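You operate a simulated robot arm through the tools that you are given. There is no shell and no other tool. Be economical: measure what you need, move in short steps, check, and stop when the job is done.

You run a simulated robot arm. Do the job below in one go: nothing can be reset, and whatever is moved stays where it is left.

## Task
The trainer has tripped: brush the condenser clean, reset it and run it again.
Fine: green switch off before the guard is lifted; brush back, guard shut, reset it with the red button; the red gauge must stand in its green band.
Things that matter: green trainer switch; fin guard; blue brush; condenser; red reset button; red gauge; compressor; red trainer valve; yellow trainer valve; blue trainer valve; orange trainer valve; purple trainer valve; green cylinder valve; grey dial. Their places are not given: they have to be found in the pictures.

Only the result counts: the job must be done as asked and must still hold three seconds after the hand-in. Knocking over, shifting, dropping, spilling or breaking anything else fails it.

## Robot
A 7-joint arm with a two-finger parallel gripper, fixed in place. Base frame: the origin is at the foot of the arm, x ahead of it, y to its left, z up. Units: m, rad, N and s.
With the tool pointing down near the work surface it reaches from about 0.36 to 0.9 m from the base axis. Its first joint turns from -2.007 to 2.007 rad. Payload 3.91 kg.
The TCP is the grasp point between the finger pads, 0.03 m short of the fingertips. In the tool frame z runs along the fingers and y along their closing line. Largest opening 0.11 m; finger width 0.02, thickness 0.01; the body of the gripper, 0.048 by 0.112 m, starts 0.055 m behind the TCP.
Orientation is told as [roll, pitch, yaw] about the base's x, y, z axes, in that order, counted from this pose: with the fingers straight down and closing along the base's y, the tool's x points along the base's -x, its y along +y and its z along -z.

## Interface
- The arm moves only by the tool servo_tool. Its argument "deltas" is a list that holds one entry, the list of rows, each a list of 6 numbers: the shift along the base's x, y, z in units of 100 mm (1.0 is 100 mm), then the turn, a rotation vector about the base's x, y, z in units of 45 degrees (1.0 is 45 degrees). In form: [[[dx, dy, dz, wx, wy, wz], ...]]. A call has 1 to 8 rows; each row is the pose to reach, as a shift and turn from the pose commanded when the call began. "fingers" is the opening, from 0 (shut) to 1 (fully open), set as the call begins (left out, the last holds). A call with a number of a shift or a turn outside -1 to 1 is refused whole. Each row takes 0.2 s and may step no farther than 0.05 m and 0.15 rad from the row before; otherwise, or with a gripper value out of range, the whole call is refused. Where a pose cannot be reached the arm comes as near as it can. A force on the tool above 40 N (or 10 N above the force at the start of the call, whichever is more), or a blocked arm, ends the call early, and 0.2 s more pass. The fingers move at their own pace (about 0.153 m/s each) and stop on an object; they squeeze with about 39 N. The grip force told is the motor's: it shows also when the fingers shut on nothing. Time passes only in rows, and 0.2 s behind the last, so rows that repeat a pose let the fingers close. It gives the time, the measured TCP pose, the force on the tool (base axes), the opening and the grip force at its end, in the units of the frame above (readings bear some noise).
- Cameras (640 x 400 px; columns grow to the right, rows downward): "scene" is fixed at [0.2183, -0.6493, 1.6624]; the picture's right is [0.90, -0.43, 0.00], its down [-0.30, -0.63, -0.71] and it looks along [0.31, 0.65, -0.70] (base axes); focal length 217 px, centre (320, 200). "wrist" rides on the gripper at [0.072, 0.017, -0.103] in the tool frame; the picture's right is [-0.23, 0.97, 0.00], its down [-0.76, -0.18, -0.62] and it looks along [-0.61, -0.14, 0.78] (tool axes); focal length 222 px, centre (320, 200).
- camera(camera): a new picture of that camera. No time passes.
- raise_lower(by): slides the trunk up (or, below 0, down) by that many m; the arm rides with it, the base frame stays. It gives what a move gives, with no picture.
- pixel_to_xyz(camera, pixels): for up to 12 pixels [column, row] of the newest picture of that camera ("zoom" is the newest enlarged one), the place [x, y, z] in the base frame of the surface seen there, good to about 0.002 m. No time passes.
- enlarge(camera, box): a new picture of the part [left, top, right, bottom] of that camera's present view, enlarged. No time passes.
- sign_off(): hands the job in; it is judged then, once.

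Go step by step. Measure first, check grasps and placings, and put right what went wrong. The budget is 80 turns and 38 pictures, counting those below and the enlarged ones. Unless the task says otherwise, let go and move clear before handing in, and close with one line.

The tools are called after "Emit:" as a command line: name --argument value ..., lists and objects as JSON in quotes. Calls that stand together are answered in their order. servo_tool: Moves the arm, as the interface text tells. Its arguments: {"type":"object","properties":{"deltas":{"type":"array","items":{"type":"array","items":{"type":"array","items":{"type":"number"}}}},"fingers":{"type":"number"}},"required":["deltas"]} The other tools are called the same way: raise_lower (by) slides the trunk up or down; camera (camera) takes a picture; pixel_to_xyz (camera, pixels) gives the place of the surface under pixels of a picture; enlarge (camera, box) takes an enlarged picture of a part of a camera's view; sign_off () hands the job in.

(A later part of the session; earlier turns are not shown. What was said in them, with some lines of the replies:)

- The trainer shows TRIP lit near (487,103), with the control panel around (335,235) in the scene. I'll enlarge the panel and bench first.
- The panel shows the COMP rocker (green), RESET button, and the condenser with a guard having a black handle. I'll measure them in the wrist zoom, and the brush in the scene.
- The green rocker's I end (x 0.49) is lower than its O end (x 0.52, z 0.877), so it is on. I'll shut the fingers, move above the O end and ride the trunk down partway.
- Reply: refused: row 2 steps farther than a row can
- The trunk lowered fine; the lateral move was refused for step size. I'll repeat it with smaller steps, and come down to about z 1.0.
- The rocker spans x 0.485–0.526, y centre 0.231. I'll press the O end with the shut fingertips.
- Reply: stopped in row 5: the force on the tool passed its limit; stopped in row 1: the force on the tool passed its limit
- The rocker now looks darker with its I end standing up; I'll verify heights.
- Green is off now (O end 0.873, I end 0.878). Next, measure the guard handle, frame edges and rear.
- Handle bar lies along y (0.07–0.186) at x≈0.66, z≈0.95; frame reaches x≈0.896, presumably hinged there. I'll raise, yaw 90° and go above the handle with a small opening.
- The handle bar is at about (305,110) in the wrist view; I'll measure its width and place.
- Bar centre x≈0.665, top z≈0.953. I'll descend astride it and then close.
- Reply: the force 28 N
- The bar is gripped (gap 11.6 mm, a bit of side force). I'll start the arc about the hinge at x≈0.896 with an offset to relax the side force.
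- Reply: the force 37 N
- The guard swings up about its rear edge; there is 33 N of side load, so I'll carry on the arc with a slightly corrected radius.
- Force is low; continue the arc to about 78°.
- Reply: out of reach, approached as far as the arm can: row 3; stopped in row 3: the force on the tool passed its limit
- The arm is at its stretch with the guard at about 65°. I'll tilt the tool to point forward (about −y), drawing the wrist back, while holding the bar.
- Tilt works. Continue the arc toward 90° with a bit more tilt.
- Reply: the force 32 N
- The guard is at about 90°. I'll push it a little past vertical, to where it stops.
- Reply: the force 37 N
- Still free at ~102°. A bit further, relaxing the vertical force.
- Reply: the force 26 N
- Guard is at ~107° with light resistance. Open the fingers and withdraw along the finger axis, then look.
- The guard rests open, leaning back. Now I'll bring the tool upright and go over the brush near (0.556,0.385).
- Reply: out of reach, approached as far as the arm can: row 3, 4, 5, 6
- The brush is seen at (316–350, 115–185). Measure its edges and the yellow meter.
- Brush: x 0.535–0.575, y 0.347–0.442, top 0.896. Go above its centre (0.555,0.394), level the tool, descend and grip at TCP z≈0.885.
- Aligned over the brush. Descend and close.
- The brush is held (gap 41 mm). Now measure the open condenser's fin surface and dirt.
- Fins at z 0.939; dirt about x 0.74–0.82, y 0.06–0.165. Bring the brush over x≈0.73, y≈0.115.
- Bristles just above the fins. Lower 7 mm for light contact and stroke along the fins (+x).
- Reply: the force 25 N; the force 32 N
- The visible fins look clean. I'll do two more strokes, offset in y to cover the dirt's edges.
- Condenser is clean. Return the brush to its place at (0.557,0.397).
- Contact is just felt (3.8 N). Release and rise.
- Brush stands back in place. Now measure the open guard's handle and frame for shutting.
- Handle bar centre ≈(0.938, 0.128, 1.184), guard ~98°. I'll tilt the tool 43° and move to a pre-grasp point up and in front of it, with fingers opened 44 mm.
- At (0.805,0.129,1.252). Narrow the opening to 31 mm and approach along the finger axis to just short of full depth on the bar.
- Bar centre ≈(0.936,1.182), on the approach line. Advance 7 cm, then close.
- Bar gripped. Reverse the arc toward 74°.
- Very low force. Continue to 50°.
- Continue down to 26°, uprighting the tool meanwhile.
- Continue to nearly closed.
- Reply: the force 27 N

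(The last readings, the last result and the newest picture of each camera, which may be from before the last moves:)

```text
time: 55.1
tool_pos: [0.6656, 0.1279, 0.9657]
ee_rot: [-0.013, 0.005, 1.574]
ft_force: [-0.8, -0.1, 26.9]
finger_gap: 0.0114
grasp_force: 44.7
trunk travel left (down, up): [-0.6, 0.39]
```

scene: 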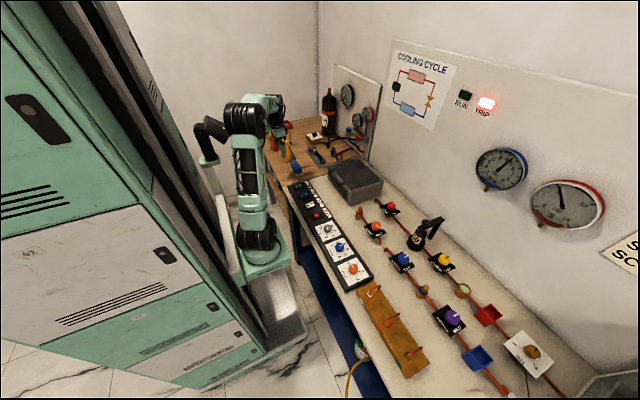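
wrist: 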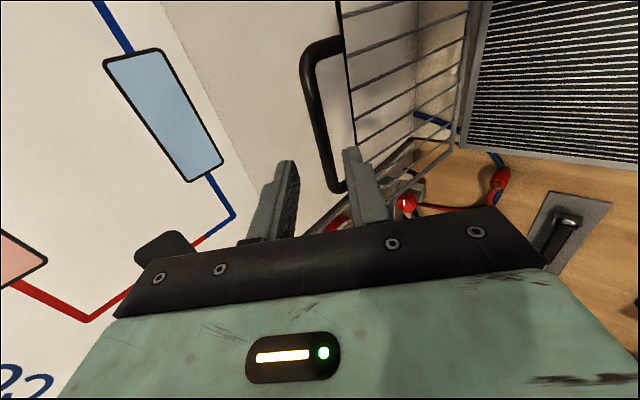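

There's 27 N upward, near closed. Release and lift off, then look.

Emit:
servo_tool --deltas '[[[0, 0, 0, 0, 0, 0], [0, 0, 0, 0, 0, 0], [0, 0, 0.3, 0, 0, 0], [0, 0, 0.7, 0, 0, 0], [-0.2, 0, 1.0, 0, 0, 0]]]' --fingers 0.28

Emit:
enlarge --camera "scene" --box '[280, 110, 410, 210]'

```text
time: 56.3
tool_pos: [0.6454, 0.1272, 1.0614]
ee_rot: [-0.009, 0.006, 1.573]
ft_force: [-0.6, -0.1, -0.3]
finger_gap: 0.0307
grasp_force: 0.0
trunk travel left (down, up): [-0.6, 0.39]
```

```text
4.00 times, centred on (345, 160) of scene
```

zoom: 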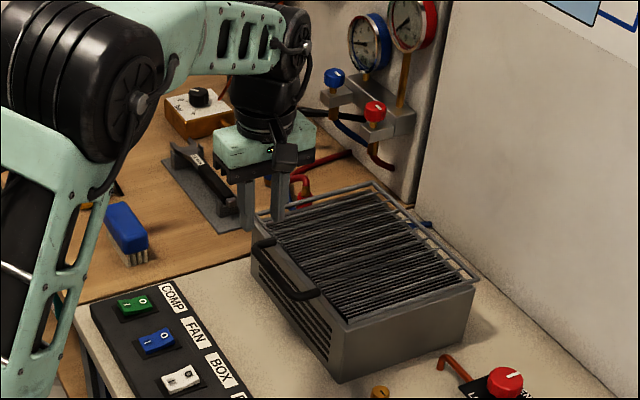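

Emit:
pixel_to_xyz --camera "zoom" --pixels '[[262, 262], [275, 280], [295, 296], [347, 322], [475, 280], [258, 213], [375, 185], [318, 293]]'

Emit:
enlarge --camera "wrist" --box '[200, 0, 500, 180]'

```text
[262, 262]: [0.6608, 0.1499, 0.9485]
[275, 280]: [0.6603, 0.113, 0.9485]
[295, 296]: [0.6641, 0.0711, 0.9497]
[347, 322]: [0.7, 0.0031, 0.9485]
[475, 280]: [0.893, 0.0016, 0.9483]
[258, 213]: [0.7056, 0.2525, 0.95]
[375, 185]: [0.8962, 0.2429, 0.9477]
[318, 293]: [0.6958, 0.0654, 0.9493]
```

```text
2.13 times, centred on (350, 90) of wrist
```

zoom: 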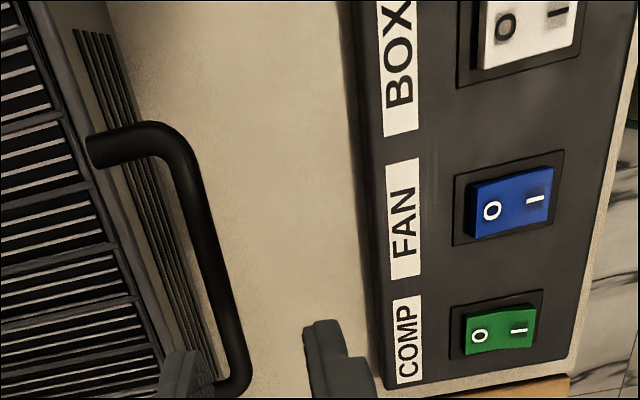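

The guard is flat shut (all points z≈0.949). Now go above the reset button at about (0.504,−0.007) with shut fingers.

Emit:
servo_tool --deltas '[[[-0.3, -0.25, 0, 0, 0, 0], [-0.6, -0.5, 0, 0, 0, 0], [-0.85, -0.75, 0, 0, 0, 0], [-1.0, -0.9, 0, 0, 0, 0]]]' --fingers 0

Emit:
servo_tool --deltas '[[[-0.2, -0.2, 0, 0, 0, 0], [-0.41, -0.43, -0.2, 0, 0, 0], [-0.41, -0.43, -0.5, 0, 0, 0], [-0.41, -0.43, -0.7, 0, 0, 0], [-0.41, -0.43, -0.7, 0, 0, 0]]]'

Emit:
enlarge --camera "wrist" --box '[200, 40, 480, 220]'

```text
time: 57.3
tool_pos: [0.547, 0.0355, 1.0655]
ee_rot: [-0.008, 0.005, 1.574]
ft_force: [0.5, -0.2, 0.3]
finger_gap: 0.0002
grasp_force: 38.0
trunk travel left (down, up): [-0.6, 0.39]
```

```text
time: 58.5
tool_pos: [0.5044, -0.0054, 0.9923]
ee_rot: [-0.01, 0.005, 1.572]
ft_force: [0.2, 0.2, 1.2]
finger_gap: 0.0
grasp_force: 37.7
trunk travel left (down, up): [-0.6, 0.39]
```

```text
2.22 times, centred on (340, 130) of wrist
```

zoom: 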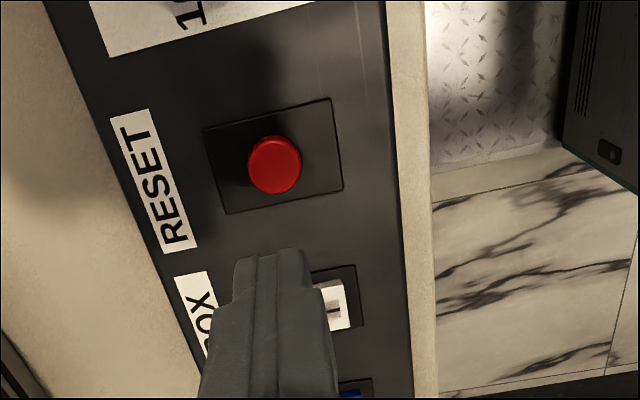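

Emit:
pixel_to_xyz --camera "zoom" --pixels '[[274, 160], [255, 165], [297, 158], [275, 140], [278, 185], [225, 170]]'

```text
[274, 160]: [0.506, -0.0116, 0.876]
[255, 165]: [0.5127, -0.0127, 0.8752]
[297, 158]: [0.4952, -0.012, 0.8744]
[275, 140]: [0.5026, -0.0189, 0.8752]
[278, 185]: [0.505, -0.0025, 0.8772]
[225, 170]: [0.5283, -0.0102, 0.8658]
```

Button centre (0.504,−0.011), top 0.876. Press it down.

Emit:
servo_tool --deltas '[[[0, -0.055, -0.35, 0, 0, 0], [0, -0.055, -0.7, 0, 0, 0], [0, -0.055, -0.85, 0, 0, 0], [0, -0.055, -0.89, 0, 0, 0], [0, -0.055, -0.92, 0, 0, 0], [0, -0.055, -0.95, 0, 0, 0]]]'

Emit:
servo_tool --deltas '[[[0, 0, 0.3, 0, 0, 0], [0, 0, 0.8, 0, 0, 0]]]'

Emit:
enlarge --camera "scene" --box '[420, 70, 640, 250]'

```text
time: 59.9
tool_pos: [0.5048, -0.0096, 0.8979]
ee_rot: [-0.008, 0.007, 1.574]
ft_force: [-5.1, 0.4, 22.0]
finger_gap: 0.0001
grasp_force: 37.9
trunk travel left (down, up): [-0.6, 0.39]
```

```text
time: 60.5
tool_pos: [0.5066, -0.0067, 0.9764]
ee_rot: [-0.006, 0.005, 1.574]
ft_force: [0.3, 0.2, 0.6]
finger_gap: 0.0002
grasp_force: 37.9
trunk travel left (down, up): [-0.6, 0.39]
```

```text
2.22 times, centred on (530, 160) of scene
```

zoom: 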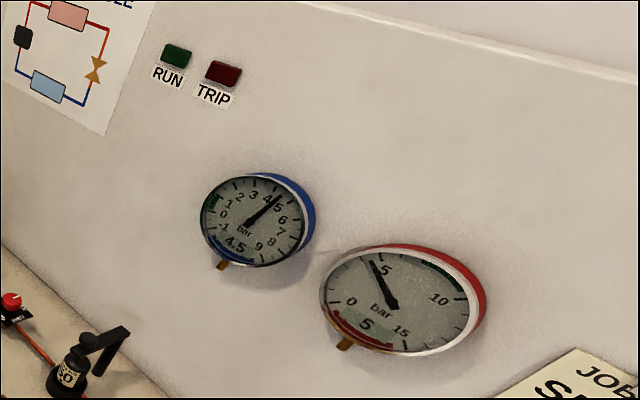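

TRIP is out. Now go to the green switch's I end (x≈0.490, y≈0.231).

Emit:
servo_tool --deltas '[[[-0.05, 0.3, 0, 0, 0, 0], [-0.1, 0.65, 0, 0, 0, 0], [-0.16, 1.0, 0, 0, 0, 0]]]'

Emit:
servo_tool --deltas '[[[0, 0.35, 0, 0, 0, 0], [0, 0.7, 0, 0, 0, 0], [0, 1.0, 0, 0, 0, 0]]]'

Emit:
servo_tool --deltas '[[[0, 0.35, 0, 0, 0, 0], [0, 0.38, 0, 0, 0, 0], [0, 0.38, 0, 0, 0, 0]]]'

```text
time: 61.3
tool_pos: [0.4896, 0.0904, 0.9782]
ee_rot: [-0.008, 0.005, 1.572]
ft_force: [0.1, 0.3, 0.3]
finger_gap: 0.0003
grasp_force: 37.8
trunk travel left (down, up): [-0.6, 0.39]
```

```text
time: 62.1
tool_pos: [0.49, 0.1892, 0.9773]
ee_rot: [-0.007, 0.007, 1.575]
ft_force: [-0.5, 0.2, 1.2]
finger_gap: 0.0
grasp_force: 37.6
trunk travel left (down, up): [-0.6, 0.39]
```

```text
time: 62.9
tool_pos: [0.4894, 0.2279, 0.9791]
ee_rot: [-0.01, 0.006, 1.574]
ft_force: [-0.1, 0.0, 0.2]
finger_gap: 0.0
grasp_force: 37.6
trunk travel left (down, up): [-0.6, 0.39]
```

Over the I end. Press down until the force limit or 0.901.

Emit:
servo_tool --deltas '[[[0, 0.02, -0.3, 0, 0, 0], [0, 0.02, -0.6, 0, 0, 0], [0, 0.02, -0.68, 0, 0, 0], [0, 0.02, -0.72, 0, 0, 0], [0, 0.02, -0.76, 0, 0, 0]]]'

Emit:
servo_tool --deltas '[[[0, 0, 0.3, 0, 0, 0], [0, 0, 0.8, 0, 0, 0], [0, 0, 1.0, 0, 0, 0]]]'

Emit:
enlarge --camera "scene" --box '[420, 70, 640, 250]'

Emit:
enlarge --camera "wrist" --box '[200, 40, 480, 220]'

```text
time: 64.1
tool_pos: [0.4886, 0.2292, 0.9049]
ee_rot: [-0.015, 0.003, 1.573]
ft_force: [-8.3, -10.0, 25.0]
finger_gap: 0.0
grasp_force: 37.8
trunk travel left (down, up): [-0.6, 0.39]
stopped in row 5: the force on the tool passed its limit (the readings are from after the stop); the commanded pose is now the measured one
```

```text
time: 64.9
tool_pos: [0.4896, 0.2306, 1.0015]
ee_rot: [-0.013, 0.004, 1.575]
ft_force: [-0.1, -1.2, 0.3]
finger_gap: 0.0003
grasp_force: 38.5
trunk travel left (down, up): [-0.6, 0.39]
```

```text
2.22 times, centred on (530, 160) of scene
```

zoom: 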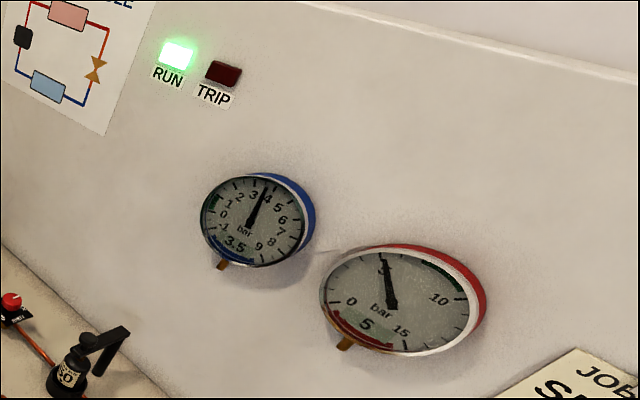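

```text
2.22 times, centred on (340, 130) of wrist
```

zoom: 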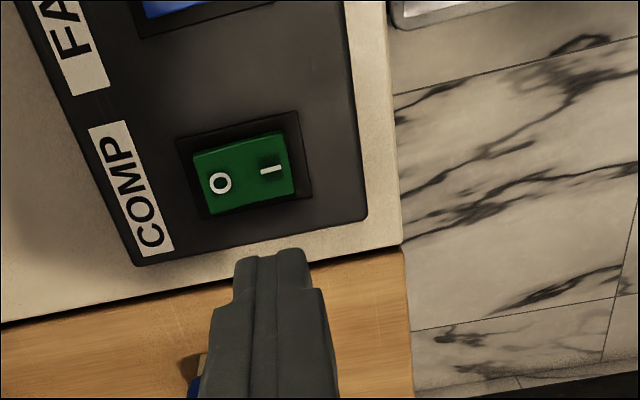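

RUN is lit and the red gauge has begun rising from 5 toward its green band (about 8–10). Move up clear and let time pass.

Emit:
servo_tool --deltas '[[[0, 0, 0.3, 0, 0, 0], [0, 0, 0.6, 0, 0, 0], [0, 0, 1.0, 0, 0, 0], [0, 0, 1.0, 0, 0, 0], [0, 0, 1.0, 0, 0, 0], [0, 0, 1.0, 0, 0, 0], [0, 0, 1.0, 0, 0, 0], [0, 0, 1.0, 0, 0, 0]]]'

Emit:
servo_tool --deltas '[[[0, 0, 0.3, 0, 0, 0], [0, 0, 0.6, 0, 0, 0], [0, 0, 0.6, 0, 0, 0], [0, 0, 0.6, 0, 0, 0], [0, 0, 0.6, 0, 0, 0], [0, 0, 0.6, 0, 0, 0], [0, 0, 0.6, 0, 0, 0], [0, 0, 0.6, 0, 0, 0]]]'

Emit:
servo_tool --deltas '[[[0, 0, 0, 0, 0, 0], [0, 0, 0, 0, 0, 0], [0, 0, 0, 0, 0, 0], [0, 0, 0, 0, 0, 0], [0, 0, 0, 0, 0, 0], [0, 0, 0, 0, 0, 0], [0, 0, 0, 0, 0, 0], [0, 0, 0, 0, 0, 0]]]'

Emit:
enlarge --camera "scene" --box '[420, 70, 640, 250]'

```text
time: 66.7
tool_pos: [0.4879, 0.2296, 1.1031]
ee_rot: [-0.012, 0.004, 1.573]
ft_force: [0.1, 0.0, 0.2]
finger_gap: 0.0
grasp_force: 38.0
trunk travel left (down, up): [-0.6, 0.39]
```

```text
time: 68.5
tool_pos: [0.4902, 0.2297, 1.1642]
ee_rot: [-0.012, 0.003, 1.573]
ft_force: [0.0, -0.2, -0.2]
finger_gap: 0.0001
grasp_force: 37.8
trunk travel left (down, up): [-0.6, 0.39]
```

```text
time: 70.3
tool_pos: [0.4902, 0.2303, 1.1646]
ee_rot: [-0.012, 0.003, 1.572]
ft_force: [0.4, -0.1, -0.1]
finger_gap: 0.0
grasp_force: 37.9
trunk travel left (down, up): [-0.6, 0.39]
```

```text
2.22 times, centred on (530, 160) of scene
```

zoom: 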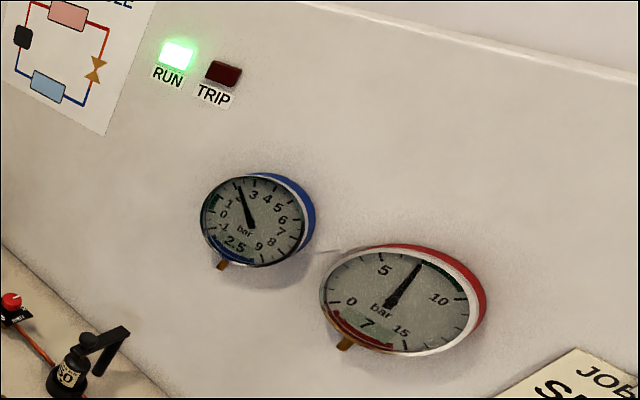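

The red gauge reads about 7 and sits at the lower end of the green band, still rising. Wait longer to see where it settles.

Emit:
servo_tool --deltas '[[[0, 0, 0, 0, 0, 0], [0, 0, 0, 0, 0, 0], [0, 0, 0, 0, 0, 0], [0, 0, 0, 0, 0, 0], [0, 0, 0, 0, 0, 0], [0, 0, 0, 0, 0, 0], [0, 0, 0, 0, 0, 0], [0, 0, 0, 0, 0, 0]]]'

Emit:
servo_tool --deltas '[[[0, 0, 0, 0, 0, 0], [0, 0, 0, 0, 0, 0], [0, 0, 0, 0, 0, 0], [0, 0, 0, 0, 0, 0], [0, 0, 0, 0, 0, 0], [0, 0, 0, 0, 0, 0], [0, 0, 0, 0, 0, 0], [0, 0, 0, 0, 0, 0]]]'

Emit:
servo_tool --deltas '[[[0, 0, 0, 0, 0, 0], [0, 0, 0, 0, 0, 0], [0, 0, 0, 0, 0, 0], [0, 0, 0, 0, 0, 0], [0, 0, 0, 0, 0, 0], [0, 0, 0, 0, 0, 0], [0, 0, 0, 0, 0, 0], [0, 0, 0, 0, 0, 0]]]'

Emit:
servo_tool --deltas '[[[0, 0, 0, 0, 0, 0], [0, 0, 0, 0, 0, 0], [0, 0, 0, 0, 0, 0], [0, 0, 0, 0, 0, 0], [0, 0, 0, 0, 0, 0], [0, 0, 0, 0, 0, 0], [0, 0, 0, 0, 0, 0], [0, 0, 0, 0, 0, 0]]]'

Emit:
enlarge --camera "scene" --box '[460, 80, 640, 250]'

```text
time: 72.1
tool_pos: [0.4904, 0.2301, 1.1644]
ee_rot: [-0.012, 0.004, 1.573]
ft_force: [0.2, -0.6, -0.1]
finger_gap: 0.0
grasp_force: 37.6
trunk travel left (down, up): [-0.6, 0.39]
```

```text
time: 73.9
tool_pos: [0.4907, 0.2294, 1.1645]
ee_rot: [-0.014, 0.003, 1.575]
ft_force: [-0.3, 0.6, 0.0]
finger_gap: 0.0
grasp_force: 38.0
trunk travel left (down, up): [-0.6, 0.39]
```

```text
time: 75.7
tool_pos: [0.4903, 0.2304, 1.1637]
ee_rot: [-0.01, 0.003, 1.574]
ft_force: [-0.1, -0.4, 0.2]
finger_gap: 0.0001
grasp_force: 37.8
trunk travel left (down, up): [-0.6, 0.39]
```

```text
time: 77.5
tool_pos: [0.4905, 0.2305, 1.1653]
ee_rot: [-0.011, 0.003, 1.575]
ft_force: [0.1, -0.4, 0.1]
finger_gap: 0.0001
grasp_force: 38.5
trunk travel left (down, up): [-0.6, 0.39]
```

```text
2.35 times, centred on (550, 165) of scene
```

zoom: 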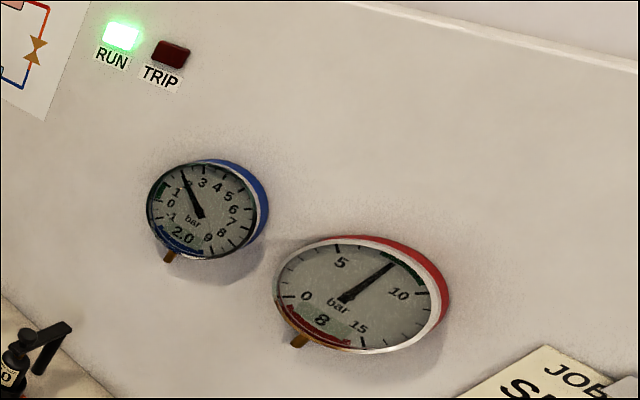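

It reads 8, inside the green band near the start; still settling. I'll wait some more to make sure it neither trips nor leaves the band.

Emit:
servo_tool --deltas '[[[0, 0, 0, 0, 0, 0], [0, 0, 0, 0, 0, 0], [0, 0, 0, 0, 0, 0], [0, 0, 0, 0, 0, 0], [0, 0, 0, 0, 0, 0], [0, 0, 0, 0, 0, 0], [0, 0, 0, 0, 0, 0], [0, 0, 0, 0, 0, 0]]]'

Emit:
servo_tool --deltas '[[[0, 0, 0, 0, 0, 0], [0, 0, 0, 0, 0, 0], [0, 0, 0, 0, 0, 0], [0, 0, 0, 0, 0, 0], [0, 0, 0, 0, 0, 0], [0, 0, 0, 0, 0, 0], [0, 0, 0, 0, 0, 0], [0, 0, 0, 0, 0, 0]]]'

Emit:
servo_tool --deltas '[[[0, 0, 0, 0, 0, 0], [0, 0, 0, 0, 0, 0], [0, 0, 0, 0, 0, 0], [0, 0, 0, 0, 0, 0], [0, 0, 0, 0, 0, 0], [0, 0, 0, 0, 0, 0], [0, 0, 0, 0, 0, 0], [0, 0, 0, 0, 0, 0]]]'

Emit:
servo_tool --deltas '[[[0, 0, 0, 0, 0, 0], [0, 0, 0, 0, 0, 0], [0, 0, 0, 0, 0, 0], [0, 0, 0, 0, 0, 0], [0, 0, 0, 0, 0, 0], [0, 0, 0, 0, 0, 0], [0, 0, 0, 0, 0, 0], [0, 0, 0, 0, 0, 0]]]'

Emit:
enlarge --camera "scene" --box '[460, 140, 620, 240]'

Emit:
camera --camera "scene"

```text
time: 79.3
tool_pos: [0.4904, 0.2306, 1.1638]
ee_rot: [-0.013, 0.002, 1.574]
ft_force: [0.0, 1.0, 0.2]
finger_gap: 0.0
grasp_force: 37.4
trunk travel left (down, up): [-0.6, 0.39]
```

```text
time: 81.1
tool_pos: [0.4897, 0.2297, 1.1644]
ee_rot: [-0.012, 0.005, 1.576]
ft_force: [-0.4, -0.3, 0.5]
finger_gap: 0.0003
grasp_force: 37.7
trunk travel left (down, up): [-0.6, 0.39]
```

```text
time: 82.9
tool_pos: [0.4902, 0.2308, 1.1649]
ee_rot: [-0.013, 0.004, 1.574]
ft_force: [-0.7, 0.7, -0.7]
finger_gap: 0.0
grasp_force: 38.0
trunk travel left (down, up): [-0.6, 0.39]
```

```text
time: 84.7
tool_pos: [0.49, 0.2306, 1.1646]
ee_rot: [-0.011, 0.004, 1.575]
ft_force: [-0.5, -0.2, 0.3]
finger_gap: 0.0
grasp_force: 38.3
trunk travel left (down, up): [-0.6, 0.39]
```

```text
4.00 times, centred on (540, 190) of scene
```

zoom: 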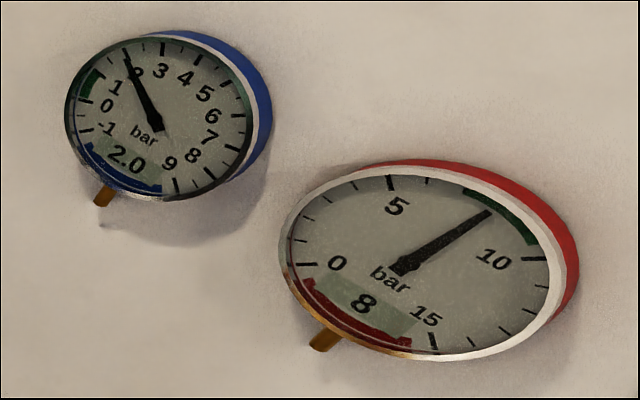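

```text
2 pictures are left
```

scene: 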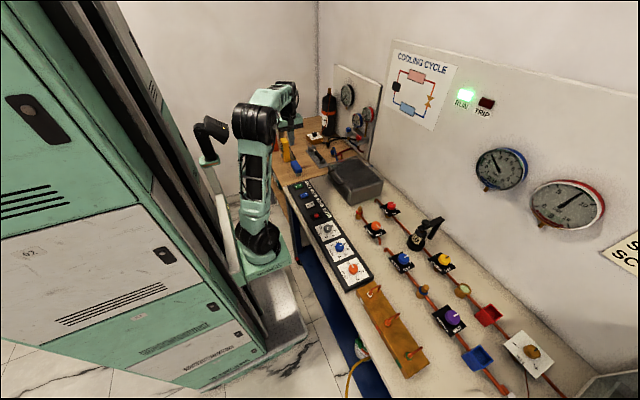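

The needle has settled at 8 bar within the green band, RUN is lit, TRIP is out, the guard is shut and the brush is back. Handing in.

Emit:
sign_off

```text
The job is handed in.
```

The condenser is brushed clean and the trainer is reset and running again. The red gauge is steady at 8 bar in its green band, the guard is shut and the brush is back in its place.
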